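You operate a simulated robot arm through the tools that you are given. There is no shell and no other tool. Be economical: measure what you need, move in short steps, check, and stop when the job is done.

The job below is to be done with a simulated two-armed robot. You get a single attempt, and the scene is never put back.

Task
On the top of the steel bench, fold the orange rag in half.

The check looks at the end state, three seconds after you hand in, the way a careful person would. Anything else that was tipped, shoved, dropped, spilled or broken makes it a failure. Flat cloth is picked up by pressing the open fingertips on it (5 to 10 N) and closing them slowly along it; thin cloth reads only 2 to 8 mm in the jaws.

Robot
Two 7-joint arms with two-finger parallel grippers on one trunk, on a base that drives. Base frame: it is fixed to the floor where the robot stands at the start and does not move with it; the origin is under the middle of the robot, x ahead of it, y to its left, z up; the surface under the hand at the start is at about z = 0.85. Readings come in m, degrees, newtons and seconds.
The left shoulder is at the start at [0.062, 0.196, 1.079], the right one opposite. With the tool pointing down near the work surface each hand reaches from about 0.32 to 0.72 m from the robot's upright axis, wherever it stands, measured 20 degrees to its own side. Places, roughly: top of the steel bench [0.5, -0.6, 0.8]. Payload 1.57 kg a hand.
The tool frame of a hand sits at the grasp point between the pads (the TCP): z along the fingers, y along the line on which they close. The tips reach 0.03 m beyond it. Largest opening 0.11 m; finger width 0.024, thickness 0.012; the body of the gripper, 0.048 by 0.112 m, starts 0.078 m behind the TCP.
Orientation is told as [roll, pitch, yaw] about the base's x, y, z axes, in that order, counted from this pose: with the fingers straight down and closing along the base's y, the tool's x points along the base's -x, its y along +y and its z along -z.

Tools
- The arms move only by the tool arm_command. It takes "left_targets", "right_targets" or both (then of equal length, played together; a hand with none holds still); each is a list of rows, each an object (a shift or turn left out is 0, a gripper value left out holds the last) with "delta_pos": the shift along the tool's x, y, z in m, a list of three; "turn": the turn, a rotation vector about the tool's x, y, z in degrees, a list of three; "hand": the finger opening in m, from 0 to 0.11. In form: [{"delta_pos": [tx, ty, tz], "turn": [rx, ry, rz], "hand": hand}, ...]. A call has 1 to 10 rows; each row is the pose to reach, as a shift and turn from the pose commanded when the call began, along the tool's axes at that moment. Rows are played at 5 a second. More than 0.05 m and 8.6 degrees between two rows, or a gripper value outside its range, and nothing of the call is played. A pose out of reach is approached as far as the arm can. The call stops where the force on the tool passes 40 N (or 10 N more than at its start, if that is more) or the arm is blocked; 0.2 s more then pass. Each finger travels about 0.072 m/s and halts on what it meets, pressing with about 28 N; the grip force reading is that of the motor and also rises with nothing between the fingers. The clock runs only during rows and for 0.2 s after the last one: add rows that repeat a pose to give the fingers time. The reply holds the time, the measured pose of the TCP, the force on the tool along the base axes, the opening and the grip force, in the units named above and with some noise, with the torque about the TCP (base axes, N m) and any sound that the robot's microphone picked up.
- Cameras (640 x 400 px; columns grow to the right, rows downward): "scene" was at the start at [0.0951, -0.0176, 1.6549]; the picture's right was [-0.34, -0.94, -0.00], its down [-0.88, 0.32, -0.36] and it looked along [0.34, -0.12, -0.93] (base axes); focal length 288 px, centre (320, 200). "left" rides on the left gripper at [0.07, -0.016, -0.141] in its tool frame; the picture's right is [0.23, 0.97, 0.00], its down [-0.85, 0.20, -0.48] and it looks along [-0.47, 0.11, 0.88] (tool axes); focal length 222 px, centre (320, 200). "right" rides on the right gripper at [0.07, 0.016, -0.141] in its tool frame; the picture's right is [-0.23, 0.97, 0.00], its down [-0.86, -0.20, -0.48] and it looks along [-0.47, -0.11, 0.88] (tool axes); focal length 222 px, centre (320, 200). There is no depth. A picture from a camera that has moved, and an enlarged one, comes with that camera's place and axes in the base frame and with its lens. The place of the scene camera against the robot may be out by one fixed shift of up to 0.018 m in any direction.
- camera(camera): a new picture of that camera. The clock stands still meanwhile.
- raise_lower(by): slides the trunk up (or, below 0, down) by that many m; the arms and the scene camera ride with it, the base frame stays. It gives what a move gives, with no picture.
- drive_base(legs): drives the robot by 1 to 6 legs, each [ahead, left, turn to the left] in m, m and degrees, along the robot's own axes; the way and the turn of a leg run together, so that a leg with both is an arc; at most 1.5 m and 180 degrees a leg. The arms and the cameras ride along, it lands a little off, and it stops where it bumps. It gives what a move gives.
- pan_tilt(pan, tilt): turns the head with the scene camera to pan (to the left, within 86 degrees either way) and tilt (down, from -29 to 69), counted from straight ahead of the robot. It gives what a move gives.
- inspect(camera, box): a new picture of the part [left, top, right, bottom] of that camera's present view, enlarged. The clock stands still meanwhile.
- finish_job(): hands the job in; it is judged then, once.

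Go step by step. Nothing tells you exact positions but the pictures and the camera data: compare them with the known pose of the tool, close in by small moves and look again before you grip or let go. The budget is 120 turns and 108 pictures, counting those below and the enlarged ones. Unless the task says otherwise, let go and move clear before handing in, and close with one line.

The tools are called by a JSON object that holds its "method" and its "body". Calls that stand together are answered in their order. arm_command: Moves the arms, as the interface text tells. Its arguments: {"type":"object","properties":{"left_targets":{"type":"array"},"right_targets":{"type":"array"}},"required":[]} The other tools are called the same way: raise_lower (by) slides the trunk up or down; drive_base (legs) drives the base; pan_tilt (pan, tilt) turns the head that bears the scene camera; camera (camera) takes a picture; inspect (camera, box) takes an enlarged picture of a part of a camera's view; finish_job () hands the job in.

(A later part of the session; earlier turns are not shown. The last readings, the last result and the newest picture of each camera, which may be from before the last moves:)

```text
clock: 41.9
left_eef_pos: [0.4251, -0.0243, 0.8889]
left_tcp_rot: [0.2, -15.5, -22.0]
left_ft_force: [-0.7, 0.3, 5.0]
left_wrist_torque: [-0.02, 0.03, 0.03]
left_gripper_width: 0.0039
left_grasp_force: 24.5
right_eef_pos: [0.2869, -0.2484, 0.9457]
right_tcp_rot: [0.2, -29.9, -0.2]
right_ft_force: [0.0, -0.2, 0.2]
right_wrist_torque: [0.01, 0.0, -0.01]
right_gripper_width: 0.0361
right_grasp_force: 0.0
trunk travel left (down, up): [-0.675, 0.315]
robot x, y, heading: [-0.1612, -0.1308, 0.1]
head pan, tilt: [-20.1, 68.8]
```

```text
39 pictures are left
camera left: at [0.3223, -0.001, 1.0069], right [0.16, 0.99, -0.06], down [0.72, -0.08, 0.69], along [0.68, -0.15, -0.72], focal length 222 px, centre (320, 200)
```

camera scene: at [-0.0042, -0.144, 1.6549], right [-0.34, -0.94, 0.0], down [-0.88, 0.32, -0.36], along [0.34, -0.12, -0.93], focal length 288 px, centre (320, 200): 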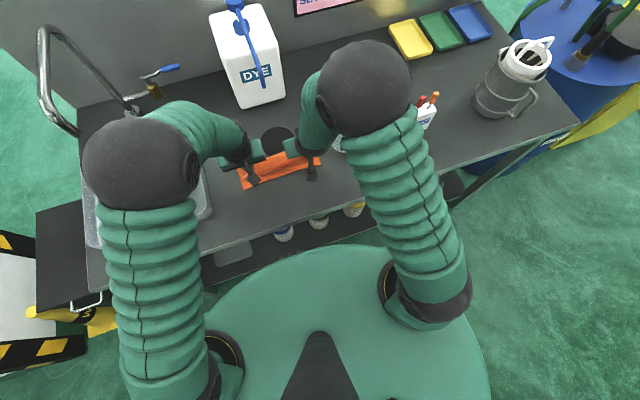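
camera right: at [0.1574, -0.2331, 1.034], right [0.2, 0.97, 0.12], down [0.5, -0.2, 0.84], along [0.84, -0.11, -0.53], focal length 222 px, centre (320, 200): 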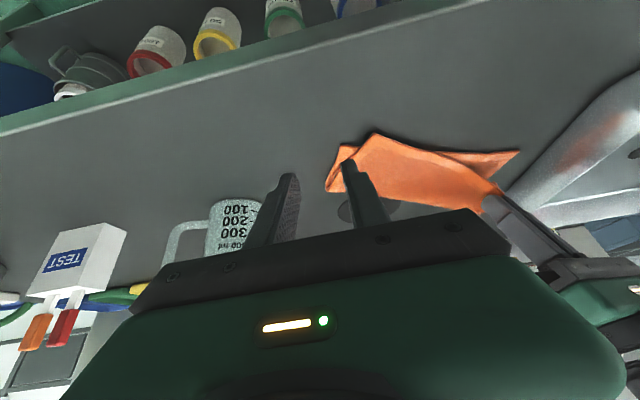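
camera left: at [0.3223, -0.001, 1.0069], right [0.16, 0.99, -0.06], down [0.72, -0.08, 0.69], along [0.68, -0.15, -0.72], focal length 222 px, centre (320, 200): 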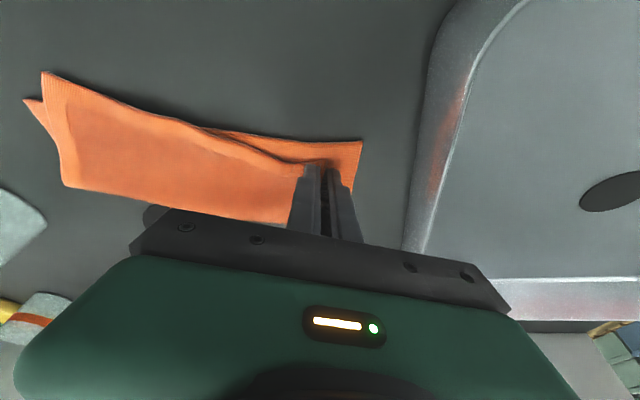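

About 1 cm short of the bottom corner. Nudging it there with a small hop, then opening slowly and withdrawing.

{"method": "arm_command", "body": {"left_targets": [{"delta_pos": [-0.0016, 0, -0.0058]}, {"delta_pos": [0.0103, 0.0075, -0.009]}, {"delta_pos": [0.0119, 0.0075, -0.0032]}, {"delta_pos": [0.0119, 0.0075, -0.0032], "hand": 0.008}, {"delta_pos": [0.0119, 0.0075, -0.0032], "hand": 0.016}, {"delta_pos": [0.0119, 0.0075, -0.0042], "hand": 0.024}, {"delta_pos": [0.0119, 0.0075, -0.0122], "hand": 0.03}, {"delta_pos": [0.0119, 0.0075, -0.033], "hand": 0.03}, {"delta_pos": [0.0119, 0.0075, -0.07], "hand": 0.03}]}}

{"method": "camera", "body": {"camera": "left"}}

{"method": "camera", "body": {"camera": "right"}}

```text
clock: 43.9
left_eef_pos: [0.3996, -0.0092, 0.9531]
left_tcp_rot: [0.2, -15.4, -22.2]
left_ft_force: [-0.1, -0.1, 1.2]
left_wrist_torque: [-0.02, -0.01, -0.01]
left_gripper_width: 0.0301
left_grasp_force: 0.0
right_eef_pos: [0.2864, -0.2486, 0.9454]
right_tcp_rot: [0.2, -30.0, -0.1]
right_ft_force: [0.2, 0.4, 0.6]
right_wrist_torque: [-0.02, 0.0, -0.01]
right_gripper_width: 0.0359
right_grasp_force: 0.1
trunk travel left (down, up): [-0.675, 0.315]
robot x, y, heading: [-0.16, -0.1271, 0.2]
head pan, tilt: [-20.1, 68.8]
```

```text
38 pictures are left
camera left: at [0.2961, 0.016, 1.0719], right [0.16, 0.99, -0.06], down [0.72, -0.08, 0.69], along [0.67, -0.15, -0.72], focal length 222 px, centre (320, 200)
```

left: 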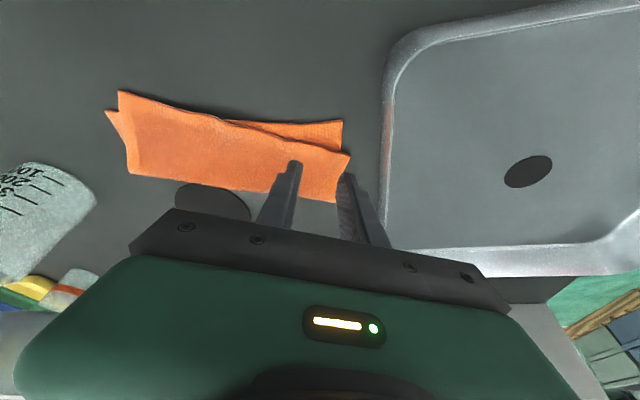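

```text
37 pictures are left
camera right: at [0.1562, -0.233, 1.0344], right [0.2, 0.97, 0.12], down [0.5, -0.2, 0.84], along [0.84, -0.11, -0.53], focal length 222 px, centre (320, 200)
```

right: 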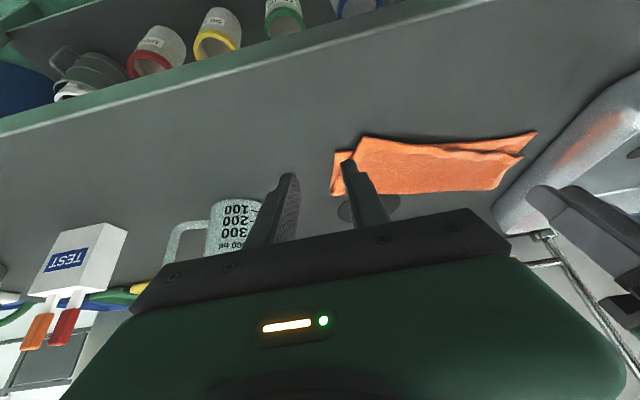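

The bottom layer slid again; the top is now rotated about 14° relative to the bottom. I'll grip both top corners with small bites, lift them over the fold line and lay them back together, the way the first lift worked without slip.

{"method": "arm_command", "body": {"left_targets": [{"delta_pos": [-0.005, 0.003, 0.015], "hand": 0.026}, {"delta_pos": [-0.01, 0.006, 0.03]}, {"delta_pos": [-0.015, 0.009, 0.045]}, {"delta_pos": [-0.0192, 0.0107, 0.0603]}, {"delta_pos": [-0.0192, 0.0107, 0.0603]}], "right_targets": [{"delta_pos": [-0.008, 0.016, 0.0176], "turn": [3, 0, 5.2], "hand": 0.026}, {"delta_pos": [-0.016, 0.032, 0.0352], "turn": [6, 0, 10.4]}, {"delta_pos": [-0.024, 0.0485, 0.053], "turn": [9, 0, 15.6]}, {"delta_pos": [-0.0317, 0.0646, 0.0703], "turn": [12, 0, 20.8]}, {"delta_pos": [-0.0317, 0.0646, 0.0703], "turn": [12, 0, 20.8]}]}}

{"method": "inspect", "body": {"camera": "left", "box": [100, 30, 480, 230]}}

{"method": "inspect", "body": {"camera": "right", "box": [160, 30, 540, 230]}}

```text
clock: 44.6
left_eef_pos: [0.4219, -0.0089, 0.922]
left_tcp_rot: [0.3, -15.5, -22.0]
left_ft_force: [1.0, 0.3, -0.1]
left_wrist_torque: [0.02, 0.02, 0.01]
left_gripper_width: 0.0259
left_grasp_force: 0.2
right_eef_pos: [0.3752, -0.2973, 0.9943]
right_tcp_rot: [12.6, -34.1, -35.9]
right_ft_force: [0.4, -0.3, -0.2]
right_wrist_torque: [0.03, -0.01, 0.02]
right_gripper_width: 0.0258
right_grasp_force: 0.0
trunk travel left (down, up): [-0.675, 0.315]
robot x, y, heading: [-0.1571, -0.1232, -0.0]
head pan, tilt: [-20.1, 68.8]
stopped in row 3 (right hand): the arm was blocked; the commanded pose is now the measured one
```

```text
1.68 times, centred on (290, 130) of left
camera zoom: at [0.3184, 0.0145, 1.0408], right [0.16, 0.99, -0.06], down [0.72, -0.08, 0.69], along [0.68, -0.15, -0.72], focal length 374 px, centre (370, 318)
```

zoom: 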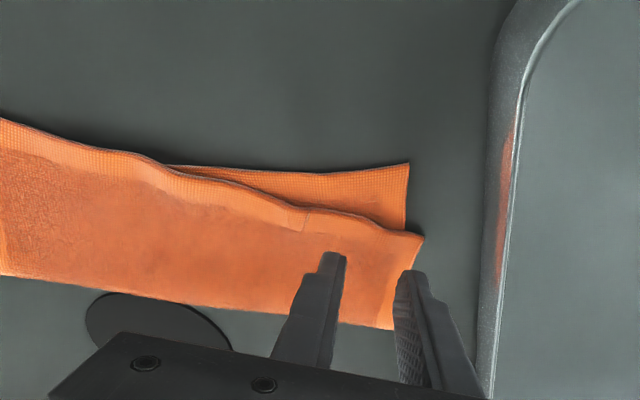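

```text
1.68 times, centred on (350, 130) of right
camera zoom: at [0.2567, -0.2289, 1.0735], right [0.61, 0.73, 0.3], down [0.21, -0.52, 0.83], along [0.76, -0.45, -0.47], focal length 374 px, centre (270, 318)
```

zoom: 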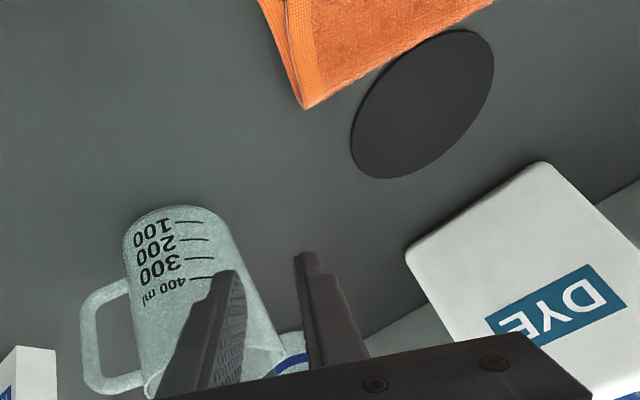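

The right wrist hit a limit on that yaw. I'll bring it back to nearly straight yaw near the rag, and finish the left approach.

{"method": "arm_command", "body": {"left_targets": [{"delta_pos": [-0.002, 0.0005, 0.006]}, {"delta_pos": [-0.004, 0.001, 0.012]}, {"delta_pos": [-0.006, 0.0015, 0.019]}, {"delta_pos": [-0.0079, 0.002, 0.0251]}, {"delta_pos": [-0.0079, 0.002, 0.0251]}], "right_targets": [{"delta_pos": [0.028, 0.009, -0.002], "turn": [-0.8, 2.2, -5.4]}, {"delta_pos": [0.057, 0.018, -0.004], "turn": [-1.6, 4.5, -10.9]}, {"delta_pos": [0.086, 0.026, -0.007], "turn": [-2.3, 6.7, -16.4]}, {"delta_pos": [0.114, 0.035, -0.009], "turn": [-3.1, 9, -21.8]}, {"delta_pos": [0.114, 0.035, -0.009], "turn": [-3.1, 9, -21.8]}]}}

{"method": "inspect", "body": {"camera": "left", "box": [100, 30, 480, 230]}}

{"method": "camera", "body": {"camera": "right"}}

```text
clock: 45.6
left_eef_pos: [0.433, -0.012, 0.9022]
left_tcp_rot: [0.3, -15.7, -22.0]
left_ft_force: [-0.3, -0.6, -0.1]
left_wrist_torque: [0.02, 0.03, 0.01]
left_gripper_width: 0.0258
left_grasp_force: 0.1
right_eef_pos: [0.3348, -0.2818, 0.9621]
right_tcp_rot: [4.5, -29.7, -22.1]
right_ft_force: [0.5, 0.0, 0.0]
right_wrist_torque: [-0.01, -0.01, 0.0]
right_gripper_width: 0.026
right_grasp_force: 0.0
trunk travel left (down, up): [-0.675, 0.315]
robot x, y, heading: [-0.1583, -0.1276, 0.2]
head pan, tilt: [-20.1, 68.8]
stopped in row 4 (right hand): the arm was blocked; the commanded pose is now the measured one
```

```text
1.68 times, centred on (290, 130) of left
camera zoom: at [0.3294, 0.012, 1.021], right [0.16, 0.99, -0.06], down [0.72, -0.08, 0.69], along [0.68, -0.15, -0.72], focal length 374 px, centre (370, 318)
```

zoom: 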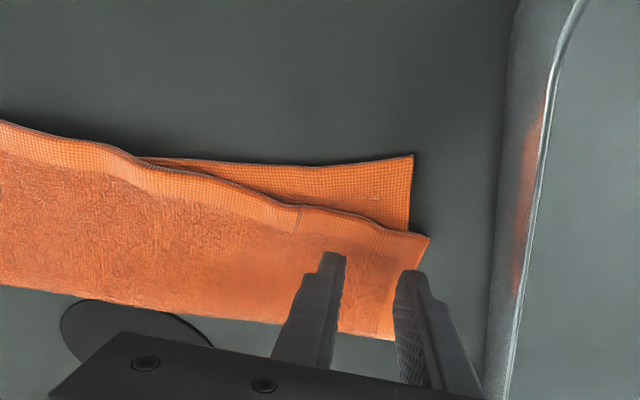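

```text
33 pictures are left
camera right: at [0.215, -0.2288, 1.0514], right [0.51, 0.84, 0.18], down [0.39, -0.41, 0.82], along [0.77, -0.35, -0.54], focal length 222 px, centre (320, 200)
```

right: 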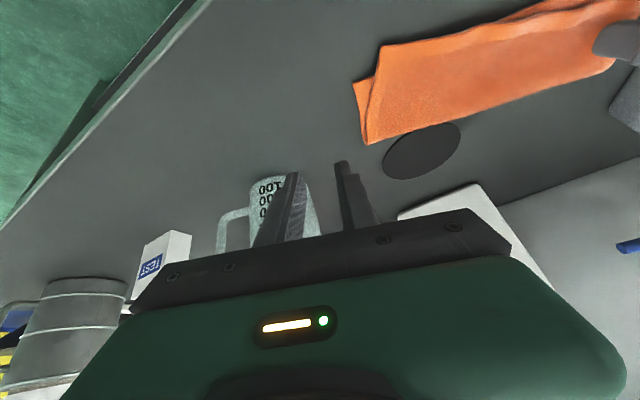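

Reducing the right hand's pitch to 15° as well, which frees the wrist, while bringing it over the top-right corner.

{"method": "arm_command", "body": {"right_targets": [{"delta_pos": [0.01, 0.023, 0.0], "turn": [-0.6, 3.8, -3]}, {"delta_pos": [0.02, 0.047, 0.005], "turn": [-1.2, 7.5, -6]}, {"delta_pos": [0.031, 0.07, 0.015], "turn": [-1.9, 11.3, -9]}, {"delta_pos": [0.0414, 0.0937, 0.028], "turn": [-2.5, 15, -12.1]}, {"delta_pos": [0.0414, 0.0937, 0.028], "turn": [-2.5, 15, -12.1]}]}}

{"method": "camera", "body": {"camera": "right"}}

```text
clock: 46.6
left_eef_pos: [0.4316, -0.0108, 0.9029]
left_tcp_rot: [0.2, -15.8, -21.9]
left_ft_force: [0.1, 0.2, 0.4]
left_wrist_torque: [0.0, 0.0, 0.01]
left_gripper_width: 0.0259
left_grasp_force: 0.1
right_eef_pos: [0.3805, -0.2029, 0.9974]
right_tcp_rot: [9.0, -21.9, -16.0]
right_ft_force: [0.5, 0.1, 0.2]
right_wrist_torque: [-0.03, 0.0, -0.02]
right_gripper_width: 0.0261
right_grasp_force: 0.1
trunk travel left (down, up): [-0.675, 0.315]
robot x, y, heading: [-0.1634, -0.127, 0.1]
head pan, tilt: [-20.1, 68.8]
stopped in row 5 (right hand): the arm was blocked; the commanded pose is now the measured one
```

```text
32 pictures are left
camera right: at [0.2669, -0.1782, 1.1047], right [0.41, 0.88, 0.23], down [0.53, -0.43, 0.73], along [0.74, -0.18, -0.65], focal length 222 px, centre (320, 200)
```

right: 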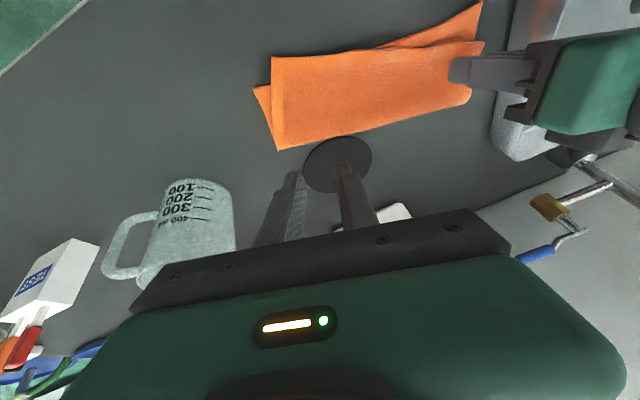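

Continuing toward the corner in the same manner.

{"method": "arm_command", "body": {"right_targets": [{"delta_pos": [0.015, 0, 0.01], "turn": [1.2, 2.2, -2.3]}, {"delta_pos": [0.032, -0.002, 0.025], "turn": [2.4, 4.3, -4.5]}, {"delta_pos": [0.048, -0.004, 0.045], "turn": [3.7, 6.5, -6.8]}, {"delta_pos": [0.0634, -0.006, 0.068], "turn": [4.9, 8.6, -9.1]}, {"delta_pos": [0.0634, -0.006, 0.068], "turn": [4.9, 8.6, -9.1]}]}}

```text
clock: 47.8
left_eef_pos: [0.4319, -0.0117, 0.9048]
left_tcp_rot: [0.3, -15.7, -22.1]
left_ft_force: [-0.7, -0.7, -0.5]
left_wrist_torque: [-0.01, -0.01, 0.01]
left_gripper_width: 0.0262
left_grasp_force: 0.1
right_eef_pos: [0.3496, -0.1848, 0.9144]
right_tcp_rot: [1.2, -14.6, -5.2]
right_ft_force: [-0.2, 0.1, -0.1]
right_wrist_torque: [0.0, 0.04, 0.0]
right_gripper_width: 0.0261
right_grasp_force: 0.1
trunk travel left (down, up): [-0.675, 0.315]
robot x, y, heading: [-0.1584, -0.1274, -0.0]
head pan, tilt: [-20.1, 68.8]
```

Right hand is settled at 15° pitch. Lowering both to just above the cloth.

{"method": "arm_command", "body": {"left_targets": [{"delta_pos": [0.0007, 0, 0.006]}, {"delta_pos": [0.0014, 0.0008, 0.0121]}, {"delta_pos": [0.0014, 0.0008, 0.0121]}], "right_targets": [{"delta_pos": [-0.0016, 0, 0.01]}, {"delta_pos": [-0.0032, 0.0007, 0.0194]}, {"delta_pos": [-0.0032, 0.0007, 0.0194]}]}}

{"method": "inspect", "body": {"camera": "left", "box": [100, 30, 480, 230]}}

{"method": "inspect", "body": {"camera": "right", "box": [160, 30, 540, 230]}}

```text
clock: 48.6
left_eef_pos: [0.4332, -0.0119, 0.8912]
left_tcp_rot: [0.3, -15.7, -21.9]
left_ft_force: [-0.2, 0.4, 0.6]
left_wrist_torque: [0.04, -0.03, -0.01]
left_gripper_width: 0.0259
left_grasp_force: 0.1
right_eef_pos: [0.3538, -0.1802, 0.8928]
right_tcp_rot: [0.8, -14.1, -4.4]
right_ft_force: [0.3, -0.4, -0.6]
right_wrist_torque: [0.0, -0.02, -0.01]
right_gripper_width: 0.0256
right_grasp_force: 0.1
trunk travel left (down, up): [-0.675, 0.315]
robot x, y, heading: [-0.1603, -0.127, 0.2]
head pan, tilt: [-20.1, 68.8]
```

```text
1.68 times, centred on (290, 130) of left
camera zoom: at [0.3297, 0.0129, 1.0095], right [0.16, 0.99, -0.06], down [0.72, -0.08, 0.69], along [0.68, -0.15, -0.72], focal length 374 px, centre (370, 318)
```

zoom: 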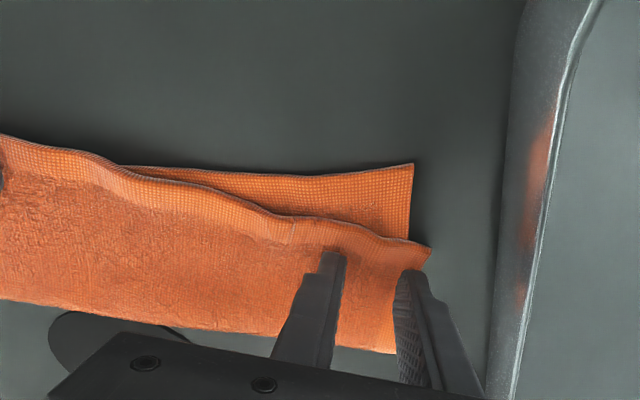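

```text
1.68 times, centred on (350, 130) of right
camera zoom: at [0.2539, -0.1588, 1.0126], right [0.29, 0.95, 0.07], down [0.7, -0.26, 0.67], along [0.66, -0.15, -0.74], focal length 374 px, centre (270, 318)
```

zoom: 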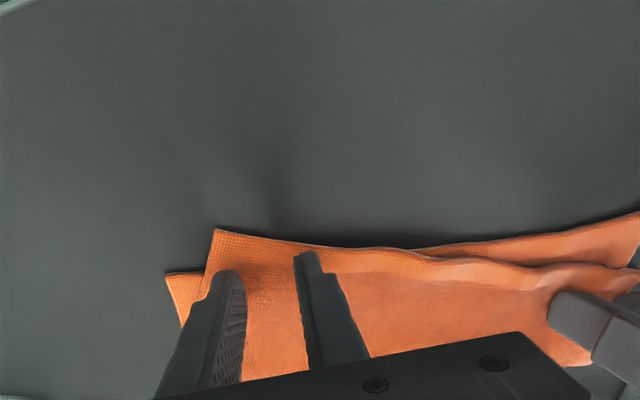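

Left bite is a bit deep, so I'll back it off 7 mm; then both to light contact.

{"method": "arm_command", "body": {"left_targets": [{"delta_pos": [0.0067, 0, -0.0019]}, {"delta_pos": [0.0079, 0, 0.0024]}, {"delta_pos": [0.0079, 0, 0.0024]}], "right_targets": [{"delta_pos": [0.001, 0, 0.003]}, {"delta_pos": [0.0019, 0, 0.0068]}, {"delta_pos": [0.0019, 0, 0.0068]}]}}

```text
clock: 49.4
left_eef_pos: [0.4278, -0.0096, 0.8884]
left_tcp_rot: [0.3, -15.8, -22.0]
left_ft_force: [0.8, 0.5, 3.1]
left_wrist_torque: [0.0, 0.03, 0.06]
left_gripper_width: 0.0258
left_grasp_force: 0.0
right_eef_pos: [0.3542, -0.1801, 0.8861]
right_tcp_rot: [1.0, -14.2, -4.5]
right_ft_force: [-0.3, 0.4, 2.8]
right_wrist_torque: [-0.01, -0.01, 0.02]
right_gripper_width: 0.0257
right_grasp_force: 0.1
trunk travel left (down, up): [-0.675, 0.315]
robot x, y, heading: [-0.1594, -0.1296, 0.0]
head pan, tilt: [-20.1, 68.8]
```

Both touching at about 3 N. A touch more and close slowly.

{"method": "arm_command", "body": {"left_targets": [{"delta_pos": [0.0001, 0, 0.0006], "hand": 0.026}, {"delta_pos": [0.0001, 0, 0.0006], "hand": 0.023}, {"delta_pos": [0.0001, 0, 0.0006], "hand": 0.019}, {"delta_pos": [0.0001, 0, 0.0006], "hand": 0.015}, {"delta_pos": [0.0001, 0, 0.0006], "hand": 0.011}, {"delta_pos": [0.0001, 0, 0.0006], "hand": 0.007}, {"delta_pos": [0.0001, 0, 0.0006], "hand": 0.003}, {"delta_pos": [0.0001, 0, 0.0006], "hand": 0.0}, {"delta_pos": [0.0001, 0, 0.0006], "hand": 0.0}], "right_targets": [{"delta_pos": [0.0003, 0, 0.001], "hand": 0.026}, {"delta_pos": [0.0003, 0, 0.001], "hand": 0.023}, {"delta_pos": [0.0003, 0, 0.001], "hand": 0.019}, {"delta_pos": [0.0003, 0, 0.001], "hand": 0.015}, {"delta_pos": [0.0003, 0, 0.001], "hand": 0.011}, {"delta_pos": [0.0003, 0, 0.001], "hand": 0.007}, {"delta_pos": [0.0003, 0, 0.001], "hand": 0.003}, {"delta_pos": [0.0003, 0, 0.001], "hand": 0.0}, {"delta_pos": [0.0003, 0, 0.001], "hand": 0.0}]}}

{"method": "inspect", "body": {"camera": "left", "box": [100, 30, 480, 230]}}

{"method": "inspect", "body": {"camera": "right", "box": [160, 30, 540, 230]}}

```text
clock: 51.4
left_eef_pos: [0.426, -0.0091, 0.8883]
left_tcp_rot: [0.3, -15.7, -22.0]
left_ft_force: [-2.4, -4.5, 7.2]
left_wrist_torque: [-0.12, 0.07, -0.02]
left_gripper_width: 0.0059
left_grasp_force: 25.9
right_eef_pos: [0.3546, -0.1802, 0.8851]
right_tcp_rot: [1.0, -14.2, -4.5]
right_ft_force: [1.7, 2.0, 5.6]
right_wrist_torque: [0.09, -0.05, -0.01]
right_gripper_width: 0.0036
right_grasp_force: 24.3
trunk travel left (down, up): [-0.675, 0.315]
robot x, y, heading: [-0.1597, -0.1279, 0.1]
head pan, tilt: [-20.1, 68.8]
```

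```text
1.68 times, centred on (290, 130) of left
camera zoom: at [0.3224, 0.0149, 1.0056], right [0.16, 0.99, -0.06], down [0.72, -0.08, 0.69], along [0.68, -0.15, -0.72], focal length 374 px, centre (370, 318)
```

zoom: 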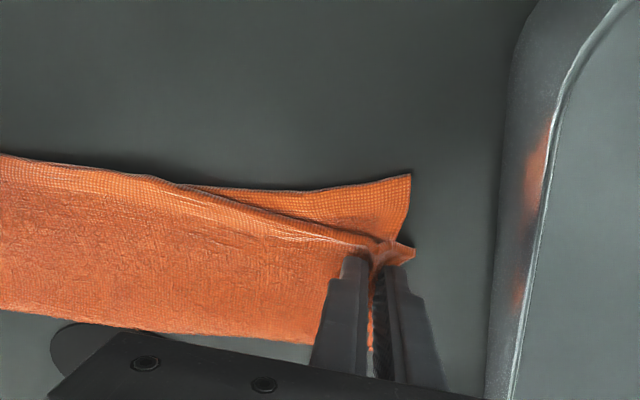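

```text
1.68 times, centred on (350, 130) of right
camera zoom: at [0.2538, -0.1597, 1.0064], right [0.29, 0.95, 0.07], down [0.69, -0.26, 0.67], along [0.66, -0.15, -0.74], focal length 374 px, centre (270, 318)
```

zoom: 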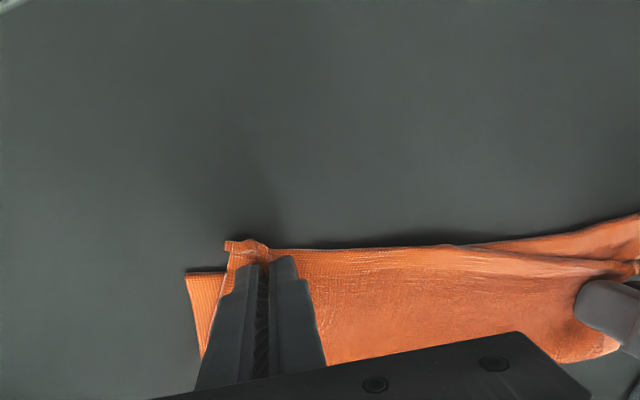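

Right holds one layer (3.6 mm); left reads 5.9 mm. A small lift to see whether the bottom layer came with the left.

{"method": "arm_command", "body": {"left_targets": [{"delta_pos": [-0.006, -0.001, -0.009]}, {"delta_pos": [-0.012, -0.0015, -0.017]}, {"delta_pos": [-0.0191, -0.0018, -0.0258]}, {"delta_pos": [-0.0191, -0.0018, -0.0258]}], "right_targets": [{"delta_pos": [-0.006, 0.001, -0.009]}, {"delta_pos": [-0.012, 0.002, -0.018]}, {"delta_pos": [-0.0168, 0.0028, -0.0267]}, {"delta_pos": [-0.0168, 0.0028, -0.0267]}]}}

{"method": "inspect", "body": {"camera": "left", "box": [40, 10, 480, 230]}}

{"method": "inspect", "body": {"camera": "right", "box": [160, 10, 600, 230]}}

```text
clock: 52.4
left_eef_pos: [0.4374, -0.0136, 0.9155]
left_tcp_rot: [0.2, -15.6, -22.0]
left_ft_force: [-0.2, -0.3, -0.5]
left_wrist_torque: [-0.03, 0.03, -0.01]
left_gripper_width: 0.0055
left_grasp_force: 26.4
right_eef_pos: [0.3645, -0.1792, 0.914]
right_tcp_rot: [0.8, -14.1, -4.5]
right_ft_force: [-0.7, -0.1, 0.3]
right_wrist_torque: [-0.02, 0.02, -0.01]
right_gripper_width: 0.0034
right_grasp_force: 24.9
trunk travel left (down, up): [-0.675, 0.315]
robot x, y, heading: [-0.1609, -0.1259, 0.4]
head pan, tilt: [-20.1, 68.8]
```

```text
1.45 times, centred on (260, 120) of left
camera zoom: at [0.3339, 0.0096, 1.0345], right [0.16, 0.99, -0.06], down [0.72, -0.08, 0.69], along [0.68, -0.15, -0.72], focal length 323 px, centre (407, 316)
```

zoom: 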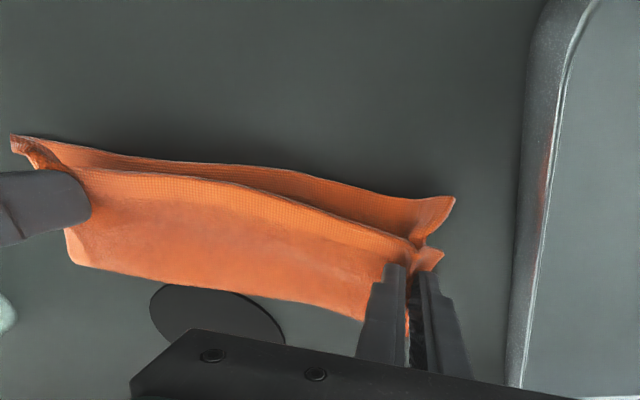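

```text
1.45 times, centred on (380, 120) of right
camera zoom: at [0.265, -0.1578, 1.0362], right [0.29, 0.95, 0.07], down [0.7, -0.26, 0.67], along [0.66, -0.15, -0.74], focal length 323 px, centre (233, 316)
```

zoom: 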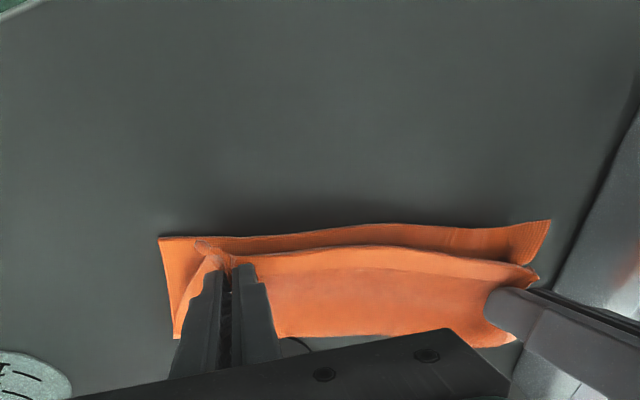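

Top-right is cleanly held and the bottom's right side is exactly half deep; the left jaws also caught the bottom layer. I'll set the left down and release it, then land the right corner on the bottom-right corner and keep it pressed as an anchor.

{"method": "arm_command", "body": {"left_targets": [{"delta_pos": [0.0032, 0, 0.012]}, {"delta_pos": [0.0064, 0, 0.0231]}, {"delta_pos": [0.0064, 0, 0.0231], "hand": 0.012}, {"delta_pos": [0.0064, 0, 0.0231], "hand": 0.026}, {"delta_pos": [0.006, 0, 0.02], "hand": 0.03}, {"delta_pos": [0.003, 0, 0.008], "hand": 0.03}, {"delta_pos": [0, 0, -0.01]}, {"delta_pos": [0, 0, -0.03]}, {"delta_pos": [0, 0, -0.03]}], "right_targets": [{}, {}, {}, {}, {}, {"delta_pos": [0, -0.008, 0.0]}, {"delta_pos": [0, -0.016, 0.008]}, {"delta_pos": [-0.0007, -0.0245, 0.018]}, {"delta_pos": [-0.0007, -0.0245, 0.026]}]}}

{"method": "inspect", "body": {"camera": "left", "box": [40, 10, 480, 230]}}

{"method": "inspect", "body": {"camera": "right", "box": [160, 10, 600, 230]}}

```text
clock: 54.4
left_eef_pos: [0.43, -0.011, 0.9458]
left_tcp_rot: [0.2, -15.7, -22.0]
left_ft_force: [0.3, 0.2, -0.2]
left_wrist_torque: [0.0, -0.04, 0.0]
left_gripper_width: 0.0301
left_grasp_force: 0.0
right_eef_pos: [0.3706, -0.2047, 0.8898]
right_tcp_rot: [1.0, -14.2, -4.5]
right_ft_force: [1.0, 0.0, 0.6]
right_wrist_torque: [0.02, 0.03, -0.02]
right_gripper_width: 0.0035
right_grasp_force: 24.5
trunk travel left (down, up): [-0.675, 0.315]
robot x, y, heading: [-0.1625, -0.1294, 0.2]
head pan, tilt: [-20.1, 68.8]
```

```text
1.45 times, centred on (260, 120) of left
camera zoom: at [0.3265, 0.013, 1.0639], right [0.16, 0.99, -0.06], down [0.72, -0.08, 0.69], along [0.68, -0.15, -0.72], focal length 323 px, centre (407, 316)
```

zoom: 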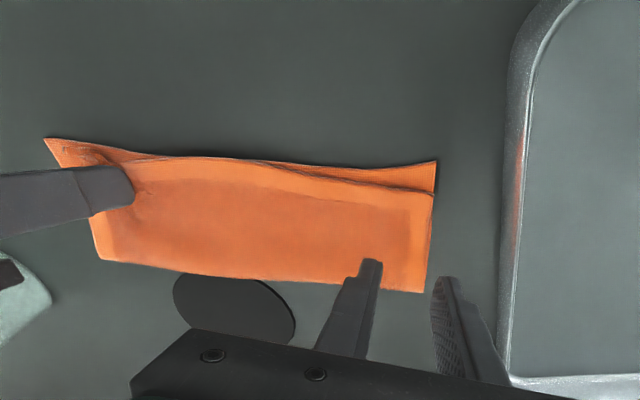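

```text
1.45 times, centred on (380, 120) of right
camera zoom: at [0.2704, -0.1831, 1.0105], right [0.29, 0.95, 0.07], down [0.69, -0.26, 0.67], along [0.66, -0.15, -0.74], focal length 323 px, centre (233, 316)
```

zoom: 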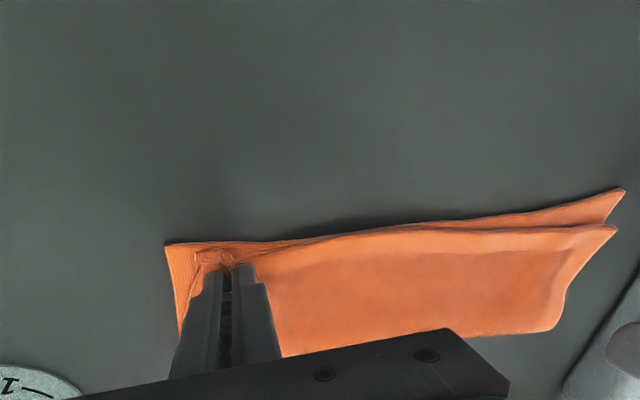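

Very close now: right nearly aligned, left about 2 cm short. I'll press the right corner lightly as an anchor and regrip the top-left corner with a narrow, gentle pinch.

{"method": "arm_command", "body": {"left_targets": [{"delta_pos": [0.005, -0.003, 0.016], "turn": [-0.7, 0, -2.6], "hand": 0.016}, {"delta_pos": [0.01, -0.006, 0.031], "turn": [-1.4, 0, -5.2]}, {"delta_pos": [0.0158, -0.0098, 0.0464], "turn": [-2.1, 0, -7.7]}, {"delta_pos": [0.0158, -0.0098, 0.0464], "turn": [-2.1, 0, -7.7]}], "right_targets": [{"delta_pos": [0, -0.003, 0]}, {"delta_pos": [0.0003, -0.006, 0.001]}, {"delta_pos": [0.0006, -0.006, 0.0028]}, {"delta_pos": [0.0006, -0.006, 0.0028]}]}}

{"method": "inspect", "body": {"camera": "left", "box": [100, 30, 480, 230]}}

```text
clock: 55.4
left_eef_pos: [0.4234, -0.0198, 0.8979]
left_tcp_rot: [0.2, -15.7, -14.0]
left_ft_force: [0.2, 0.1, -0.1]
left_wrist_torque: [0.01, 0.01, 0.0]
left_gripper_width: 0.0159
left_grasp_force: 0.1
right_eef_pos: [0.3702, -0.2095, 0.8865]
right_tcp_rot: [1.0, -14.3, -4.5]
right_ft_force: [1.3, 1.0, 6.9]
right_wrist_torque: [0.01, -0.01, -0.02]
right_gripper_width: 0.0037
right_grasp_force: 24.6
trunk travel left (down, up): [-0.675, 0.315]
robot x, y, heading: [-0.1575, -0.127, 0.1]
head pan, tilt: [-20.1, 68.8]
```

```text
1.68 times, centred on (290, 130) of left
camera zoom: at [0.3171, -0.0094, 1.0149], right [0.02, 1.0, -0.06], down [0.72, 0.03, 0.69], along [0.69, -0.06, -0.72], focal length 374 px, centre (370, 318)
```

zoom: 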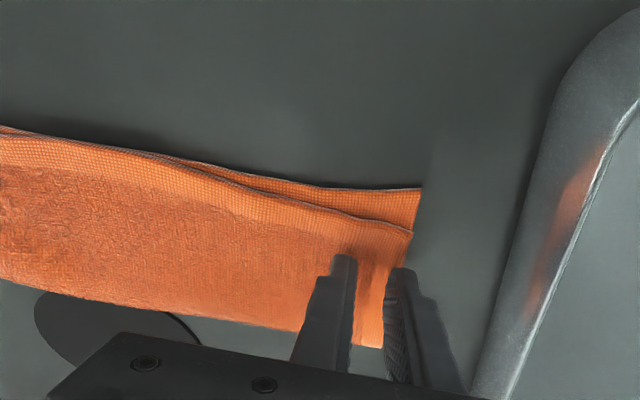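

Backing 5 mm and lowering to the lightest contact.

{"method": "arm_command", "body": {"left_targets": [{"delta_pos": [0.0048, 0, -0.0013]}, {"delta_pos": [0.0073, 0, 0.0075]}, {"delta_pos": [0.0073, 0, 0.0075]}]}}

```text
clock: 56.2
left_eef_pos: [0.4193, -0.0191, 0.8876]
left_tcp_rot: [0.2, -15.8, -14.0]
left_ft_force: [0.4, 0.3, 3.9]
left_wrist_torque: [-0.01, 0.02, -0.08]
left_gripper_width: 0.0156
left_grasp_force: 0.1
right_eef_pos: [0.369, -0.2096, 0.887]
right_tcp_rot: [0.9, -14.1, -4.5]
right_ft_force: [1.4, 1.3, 8.1]
right_wrist_torque: [0.0, 0.02, -0.04]
right_gripper_width: 0.0035
right_grasp_force: 24.1
trunk travel left (down, up): [-0.675, 0.315]
robot x, y, heading: [-0.1598, -0.1268, 0.0]
head pan, tilt: [-20.1, 68.8]
```

Contact at 4 N. Closing slowly at this height.

{"method": "arm_command", "body": {"left_targets": [{"hand": 0.014}, {"hand": 0.012}, {"hand": 0.01}, {"hand": 0.008}, {"hand": 0.006}, {"hand": 0.004}, {"hand": 0.002}, {"hand": 0.0}, {"hand": 0.0}]}}

{"method": "inspect", "body": {"camera": "left", "box": [100, 30, 480, 230]}}

```text
clock: 58.2
left_eef_pos: [0.4186, -0.0186, 0.8867]
left_tcp_rot: [0.1, -15.8, -14.0]
left_ft_force: [-1.0, -0.6, 4.5]
left_wrist_torque: [0.02, 0.02, -0.05]
left_gripper_width: 0.0001
left_grasp_force: 21.8
right_eef_pos: [0.3684, -0.21, 0.8872]
right_tcp_rot: [1.0, -14.1, -4.6]
right_ft_force: [0.5, 1.2, 8.1]
right_wrist_torque: [0.01, -0.04, -0.04]
right_gripper_width: 0.0032
right_grasp_force: 24.4
trunk travel left (down, up): [-0.675, 0.315]
robot x, y, heading: [-0.1613, -0.1292, -0.1]
head pan, tilt: [-20.1, 68.8]
```

```text
1.68 times, centred on (290, 130) of left
camera zoom: at [0.312, -0.0086, 1.006], right [0.02, 1.0, -0.06], down [0.72, 0.02, 0.69], along [0.69, -0.06, -0.72], focal length 374 px, centre (370, 318)
```

zoom: 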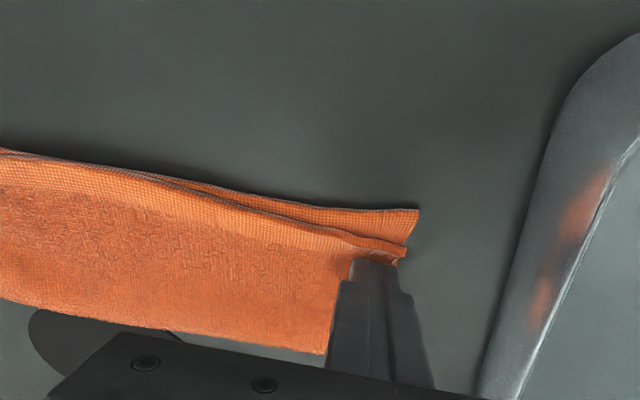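

It closed on nothing, but the closed tip is resting on the top layer. I'll try dragging just the top layer gently back toward the edge, with the right hand still anchoring.

{"method": "arm_command", "body": {"left_targets": [{"delta_pos": [0.0048, 0, -0.0013]}, {"delta_pos": [0.0096, 0, -0.0026]}, {"delta_pos": [0.0145, 0, -0.004]}, {"delta_pos": [0.0193, 0, -0.0053]}, {"delta_pos": [0.0193, 0, -0.0053]}]}}

{"method": "inspect", "body": {"camera": "left", "box": [100, 30, 480, 230]}}

```text
clock: 59.4
left_eef_pos: [0.3997, -0.013, 0.8874]
left_tcp_rot: [0.3, -15.7, -14.0]
left_ft_force: [0.7, -0.7, 3.3]
left_wrist_torque: [-0.01, 0.0, 0.05]
left_gripper_width: 0.0
left_grasp_force: 21.2
right_eef_pos: [0.3689, -0.2101, 0.8875]
right_tcp_rot: [1.0, -14.2, -4.6]
right_ft_force: [1.0, 1.2, 9.5]
right_wrist_torque: [0.03, -0.02, -0.01]
right_gripper_width: 0.0036
right_grasp_force: 24.5
trunk travel left (down, up): [-0.675, 0.315]
robot x, y, heading: [-0.1606, -0.1272, 0.5]
head pan, tilt: [-20.1, 68.8]
```

```text
1.68 times, centred on (290, 130) of left
camera zoom: at [0.2925, -0.0038, 1.0062], right [0.02, 1.0, -0.06], down [0.72, 0.02, 0.69], along [0.69, -0.06, -0.72], focal length 374 px, centre (370, 318)
```

zoom: 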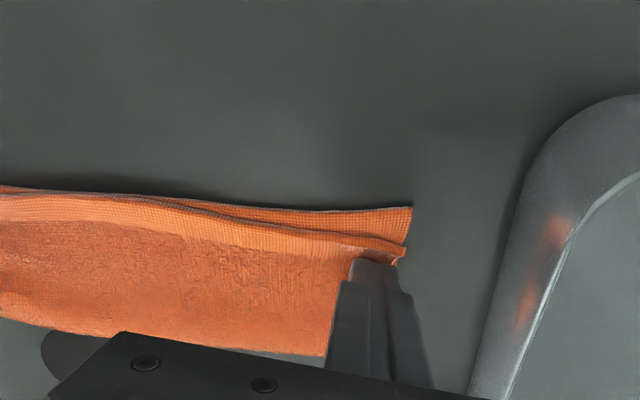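

Both layers move together, so dragging doesn't help. I'll retry the pinch with a medium opening.

{"method": "arm_command", "body": {"left_targets": [{"delta_pos": [-0.0026, 0, -0.0096], "hand": 0.021}, {"delta_pos": [-0.0026, 0, -0.0096], "hand": 0.021}, {"delta_pos": [0, 0, 0.0], "hand": 0.021}, {"delta_pos": [0, 0, 0.0], "hand": 0.021}, {"hand": 0.017}, {"hand": 0.013}, {"hand": 0.009}, {"hand": 0.005}, {"hand": 0.0}, {"hand": 0.0}]}}

```text
clock: 61.6
left_eef_pos: [0.3993, -0.014, 0.8877]
left_tcp_rot: [0.2, -15.8, -14.0]
left_ft_force: [-0.7, -3.2, 4.6]
left_wrist_torque: [-0.12, 0.01, -0.01]
left_gripper_width: 0.0035
left_grasp_force: 24.5
right_eef_pos: [0.3686, -0.2097, 0.8872]
right_tcp_rot: [1.0, -14.1, -4.4]
right_ft_force: [0.8, 2.5, 7.7]
right_wrist_torque: [0.08, 0.02, 0.01]
right_gripper_width: 0.0035
right_grasp_force: 24.4
trunk travel left (down, up): [-0.675, 0.315]
robot x, y, heading: [-0.1586, -0.1282, -0.0]
head pan, tilt: [-20.1, 68.8]
```

Single layer held (3.5 mm). Now both hands raise their corners above the fold line together so the fold re-forms at the half line; then I'll check before laying down.

{"method": "arm_command", "body": {"left_targets": [{"delta_pos": [-0.0085, 0.0005, -0.008]}, {"delta_pos": [-0.0171, 0.001, -0.0159]}, {"delta_pos": [-0.026, 0.0016, -0.0238]}, {"delta_pos": [-0.0351, 0.0022, -0.0316]}, {"delta_pos": [-0.046, 0.0028, -0.039]}, {"delta_pos": [-0.0571, 0.0034, -0.0461]}, {"delta_pos": [-0.0773, 0.0043, -0.0581]}, {"delta_pos": [-0.0881, 0.0043, -0.0655]}, {"delta_pos": [-0.0881, 0.0043, -0.0655]}], "right_targets": [{"delta_pos": [-0.008, 0.002, -0.0083]}, {"delta_pos": [-0.0163, 0.0039, -0.0165]}, {"delta_pos": [-0.0264, 0.0055, -0.0243]}, {"delta_pos": [-0.0364, 0.0072, -0.032]}, {"delta_pos": [-0.048, 0.009, -0.038]}, {"delta_pos": [-0.06, 0.0107, -0.0446]}, {"delta_pos": [-0.0743, 0.0137, -0.0533]}, {"delta_pos": [-0.0857, 0.0144, -0.0577]}, {"delta_pos": [-0.0857, 0.0144, -0.0577]}]}}

{"method": "camera", "body": {"camera": "left"}}

{"method": "camera", "body": {"camera": "right"}}

```text
clock: 63.6
left_eef_pos: [0.4648, -0.025, 0.9747]
left_tcp_rot: [0.2, -15.7, -14.0]
left_ft_force: [0.4, -0.3, -0.3]
left_wrist_torque: [0.03, 0.0, -0.01]
left_gripper_width: 0.0034
left_grasp_force: 24.3
right_eef_pos: [0.4393, -0.2023, 0.9635]
right_tcp_rot: [1.0, -14.2, -4.6]
right_ft_force: [0.4, 0.3, -0.2]
right_wrist_torque: [-0.04, -0.03, -0.02]
right_gripper_width: 0.0034
right_grasp_force: 24.3
trunk travel left (down, up): [-0.675, 0.315]
robot x, y, heading: [-0.1618, -0.1253, 0.2]
head pan, tilt: [-20.1, 68.8]
```

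```text
20 pictures are left
camera left: at [0.359, -0.0162, 1.0928], right [0.02, 1.0, -0.06], down [0.72, 0.02, 0.69], along [0.69, -0.06, -0.72], focal length 222 px, centre (320, 200)
```

left: 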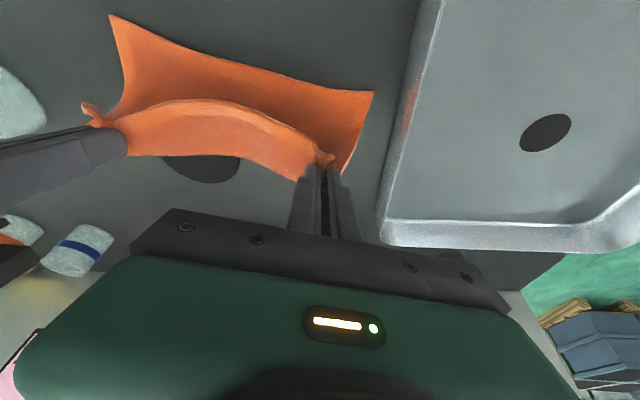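

```text
19 pictures are left
camera right: at [0.3394, -0.1811, 1.0844], right [0.29, 0.95, 0.07], down [0.7, -0.26, 0.67], along [0.66, -0.15, -0.74], focal length 222 px, centre (320, 200)
```

right: 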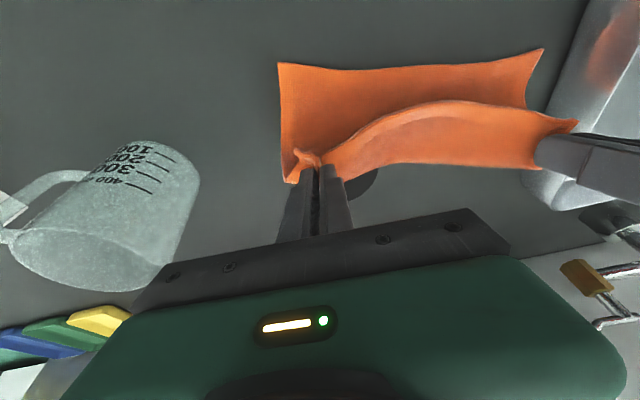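

The rag now stands half-open with a flat bottom: bottom corners at (0.438,0.023) and (0.374,-0.215). I'll lay both held corners down over them together.

{"method": "arm_command", "body": {"left_targets": [{"delta_pos": [0.006, 0.0014, 0.0095]}, {"delta_pos": [0.012, 0.0028, 0.019]}, {"delta_pos": [0.018, 0.0042, 0.0285]}, {"delta_pos": [0.024, 0.0056, 0.038]}, {"delta_pos": [0.03, 0.007, 0.0475]}, {"delta_pos": [0.036, 0.0084, 0.057]}, {"delta_pos": [0.042, 0.0098, 0.0665]}, {"delta_pos": [0.0479, 0.0112, 0.0758]}, {"delta_pos": [0.0479, 0.0112, 0.0758]}], "right_targets": [{"delta_pos": [0.0077, 0.0009, 0.0075]}, {"delta_pos": [0.0154, 0.0019, 0.015]}, {"delta_pos": [0.0231, 0.0028, 0.0224]}, {"delta_pos": [0.0308, 0.0038, 0.03]}, {"delta_pos": [0.0384, 0.0047, 0.0374]}, {"delta_pos": [0.0461, 0.0056, 0.045]}, {"delta_pos": [0.0538, 0.0066, 0.0523]}, {"delta_pos": [0.0615, 0.0075, 0.0598]}, {"delta_pos": [0.0615, 0.0075, 0.0598]}]}}

{"method": "camera", "body": {"camera": "left"}}

{"method": "camera", "body": {"camera": "right"}}

```text
clock: 65.6
left_eef_pos: [0.4435, -0.0098, 0.8879]
left_tcp_rot: [0.1, -15.6, -14.0]
left_ft_force: [0.4, -0.4, 2.5]
left_wrist_torque: [-0.02, -0.05, 0.0]
left_gripper_width: 0.0033
left_grasp_force: 24.8
right_eef_pos: [0.394, -0.1909, 0.891]
right_tcp_rot: [1.0, -14.1, -4.5]
right_ft_force: [0.6, 1.0, 0.6]
right_wrist_torque: [-0.03, -0.01, 0.01]
right_gripper_width: 0.0036
right_grasp_force: 24.7
trunk travel left (down, up): [-0.675, 0.315]
robot x, y, heading: [-0.1565, -0.1265, 0.3]
head pan, tilt: [-20.1, 68.8]
```

```text
18 pictures are left
camera left: at [0.3366, 0.0003, 1.0067], right [0.02, 1.0, -0.06], down [0.72, 0.02, 0.69], along [0.69, -0.06, -0.72], focal length 222 px, centre (320, 200)
```

left: 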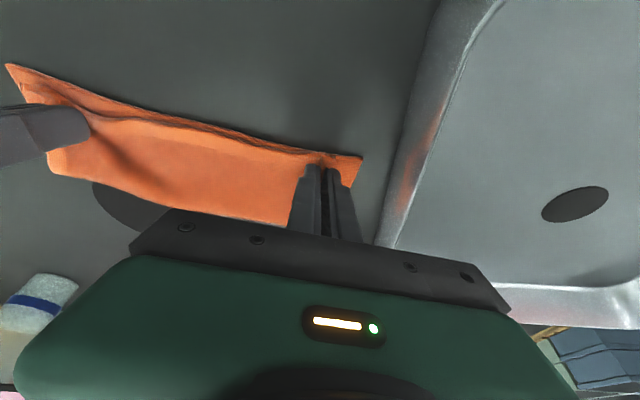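

```text
17 pictures are left
camera right: at [0.295, -0.1686, 1.0121], right [0.29, 0.95, 0.07], down [0.69, -0.26, 0.67], along [0.66, -0.15, -0.74], focal length 222 px, centre (320, 200)
```

right: 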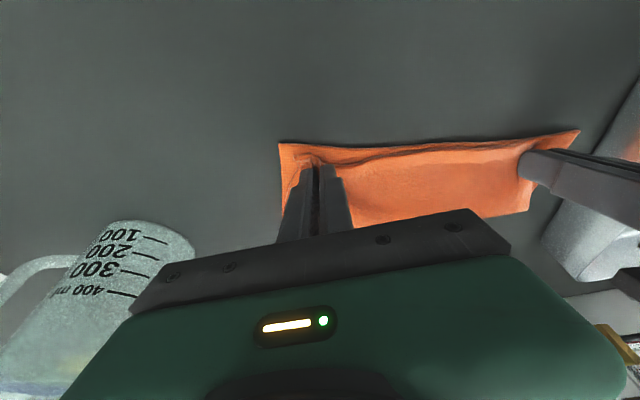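

Alignment looks good; a closer look at both corners before letting go.

{"method": "inspect", "body": {"camera": "right", "box": [250, 110, 410, 210]}}

{"method": "inspect", "body": {"camera": "left", "box": [220, 110, 380, 210]}}

```text
4.00 times, centred on (330, 160) of right
camera zoom: at [0.295, -0.1686, 1.0121], right [0.29, 0.95, 0.07], down [0.69, -0.26, 0.67], along [0.66, -0.15, -0.74], focal length 888 px, centre (280, 360)
```

zoom: 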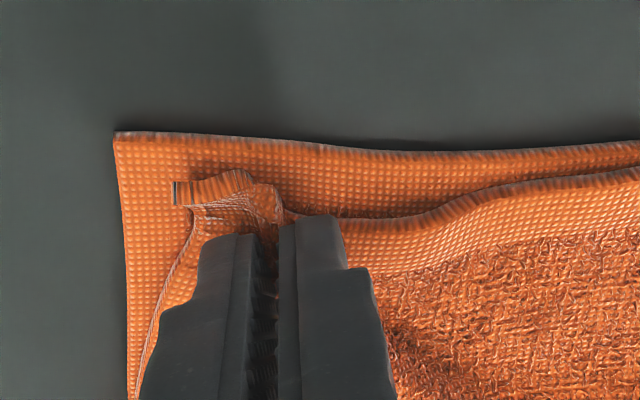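

```text
4.00 times, centred on (300, 160) of left
camera zoom: at [0.3366, 0.0003, 1.0067], right [0.02, 1.0, -0.06], down [0.72, 0.02, 0.69], along [0.69, -0.06, -0.72], focal length 888 px, centre (400, 360)
```

zoom: 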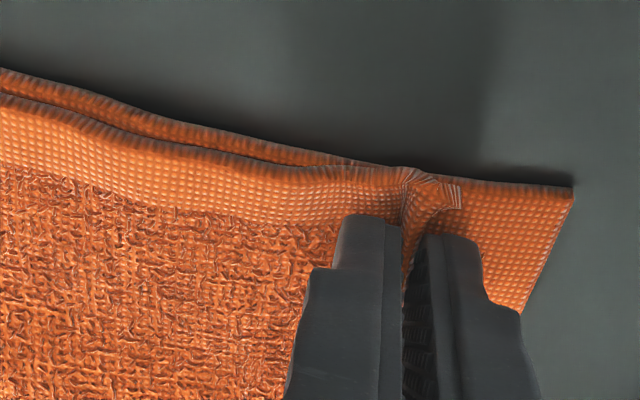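

Left edge lines up; I'll shift the left corner 1 cm outward and the right 8 mm toward the edge, then open slowly and withdraw.

{"method": "arm_command", "body": {"left_targets": [{"delta_pos": [-0.0009, 0.005, -0.0028]}, {"delta_pos": [-0.0009, 0.01, -0.0028]}, {"delta_pos": [0, 0.01, 0]}, {"delta_pos": [0, 0.01, 0], "hand": 0.008}, {"delta_pos": [0, 0.01, -0.0005], "hand": 0.016}, {"delta_pos": [0, 0.01, -0.001], "hand": 0.026}, {"delta_pos": [0, 0.01, -0.009], "hand": 0.03}, {"delta_pos": [0, 0.01, -0.03], "hand": 0.03}, {"delta_pos": [0, 0.01, -0.065], "hand": 0.03}, {"delta_pos": [0, 0.01, -0.1], "hand": 0.03}], "right_targets": [{"delta_pos": [0.004, -0.0007, -0.004]}, {"delta_pos": [0.0077, -0.0015, -0.004]}, {"delta_pos": [0.0089, -0.0015, 0.0008]}, {"delta_pos": [0.0089, -0.0015, 0.0008], "hand": 0.008}, {"delta_pos": [0.0089, -0.0015, 0.0003], "hand": 0.016}, {"delta_pos": [0.0089, -0.0015, 0.0], "hand": 0.026}, {"delta_pos": [0.0089, -0.0015, -0.008], "hand": 0.03}, {"delta_pos": [0.0089, -0.0015, -0.03], "hand": 0.03}, {"delta_pos": [0.0089, -0.0015, -0.065], "hand": 0.03}, {"delta_pos": [0.0089, -0.0015, -0.1], "hand": 0.03}]}}

{"method": "camera", "body": {"camera": "left"}}

{"method": "camera", "body": {"camera": "right"}}

```text
clock: 67.8
left_eef_pos: [0.417, 0.0083, 0.9872]
left_tcp_rot: [0.2, -15.8, -14.0]
left_ft_force: [-0.7, 0.2, 0.4]
left_wrist_torque: [0.03, 0.01, 0.0]
left_gripper_width: 0.0299
left_grasp_force: 0.1
right_eef_pos: [0.36, -0.1907, 0.9879]
right_tcp_rot: [0.9, -14.3, -4.5]
right_ft_force: [-0.1, -0.7, 0.9]
right_wrist_torque: [-0.03, -0.01, 0.01]
right_gripper_width: 0.0302
right_grasp_force: 0.0
trunk travel left (down, up): [-0.675, 0.315]
robot x, y, heading: [-0.1608, -0.1302, 0.1]
head pan, tilt: [-20.1, 68.8]
```

```text
14 pictures are left
camera left: at [0.3108, 0.0174, 1.105], right [0.02, 1.0, -0.06], down [0.72, 0.02, 0.69], along [0.69, -0.06, -0.72], focal length 222 px, centre (320, 200)
```

left: 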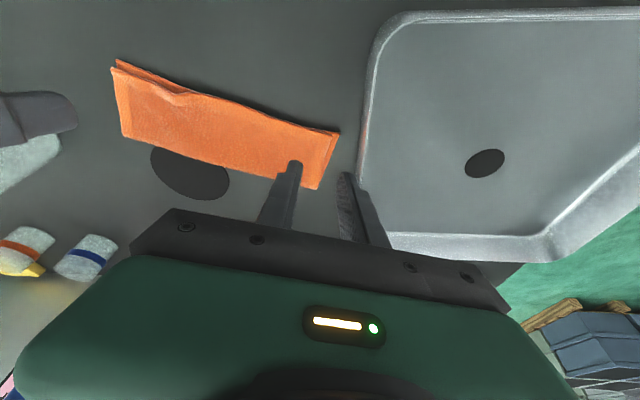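

```text
13 pictures are left
camera right: at [0.26, -0.1697, 1.1078], right [0.29, 0.95, 0.07], down [0.69, -0.26, 0.67], along [0.66, -0.15, -0.74], focal length 222 px, centre (320, 200)
```

right: 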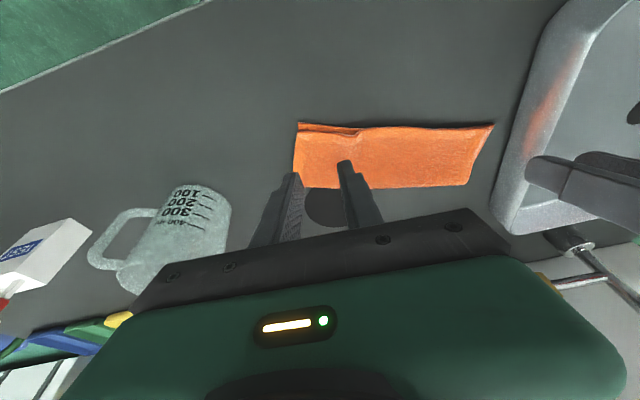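

Excellent: a clean half fold with edges almost coincident. A close check of both ends.

{"method": "inspect", "body": {"camera": "right", "box": [280, 100, 510, 220]}}

{"method": "inspect", "body": {"camera": "left", "box": [90, 40, 360, 200]}}

```text
2.78 times, centred on (395, 160) of right
camera zoom: at [0.26, -0.1697, 1.1078], right [0.29, 0.95, 0.07], down [0.69, -0.26, 0.67], along [0.66, -0.15, -0.74], focal length 618 px, centre (111, 311)
```

zoom: 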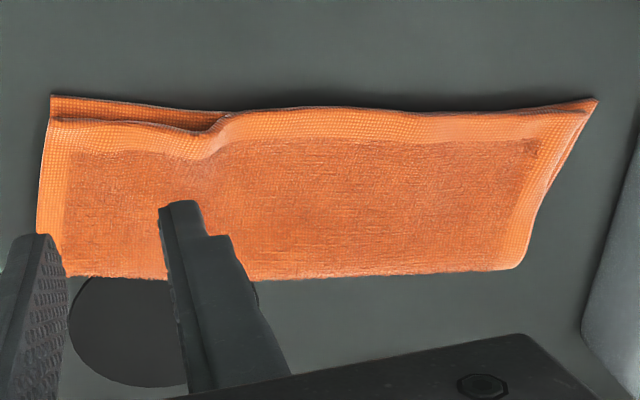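

```text
2.37 times, centred on (225, 120) of left
camera zoom: at [0.3108, 0.0174, 1.105], right [0.02, 1.0, -0.06], down [0.72, 0.02, 0.69], along [0.69, -0.06, -0.72], focal length 526 px, centre (545, 390)
```

zoom: 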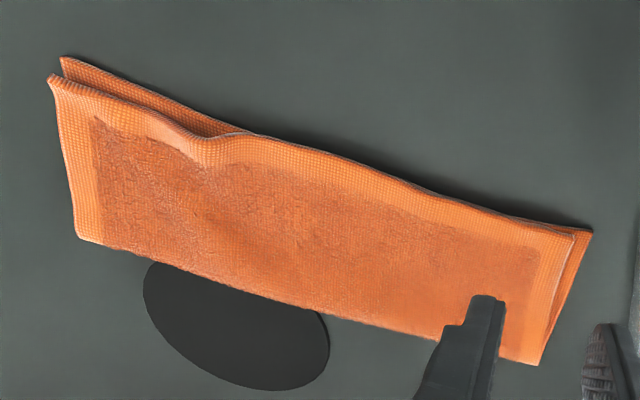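

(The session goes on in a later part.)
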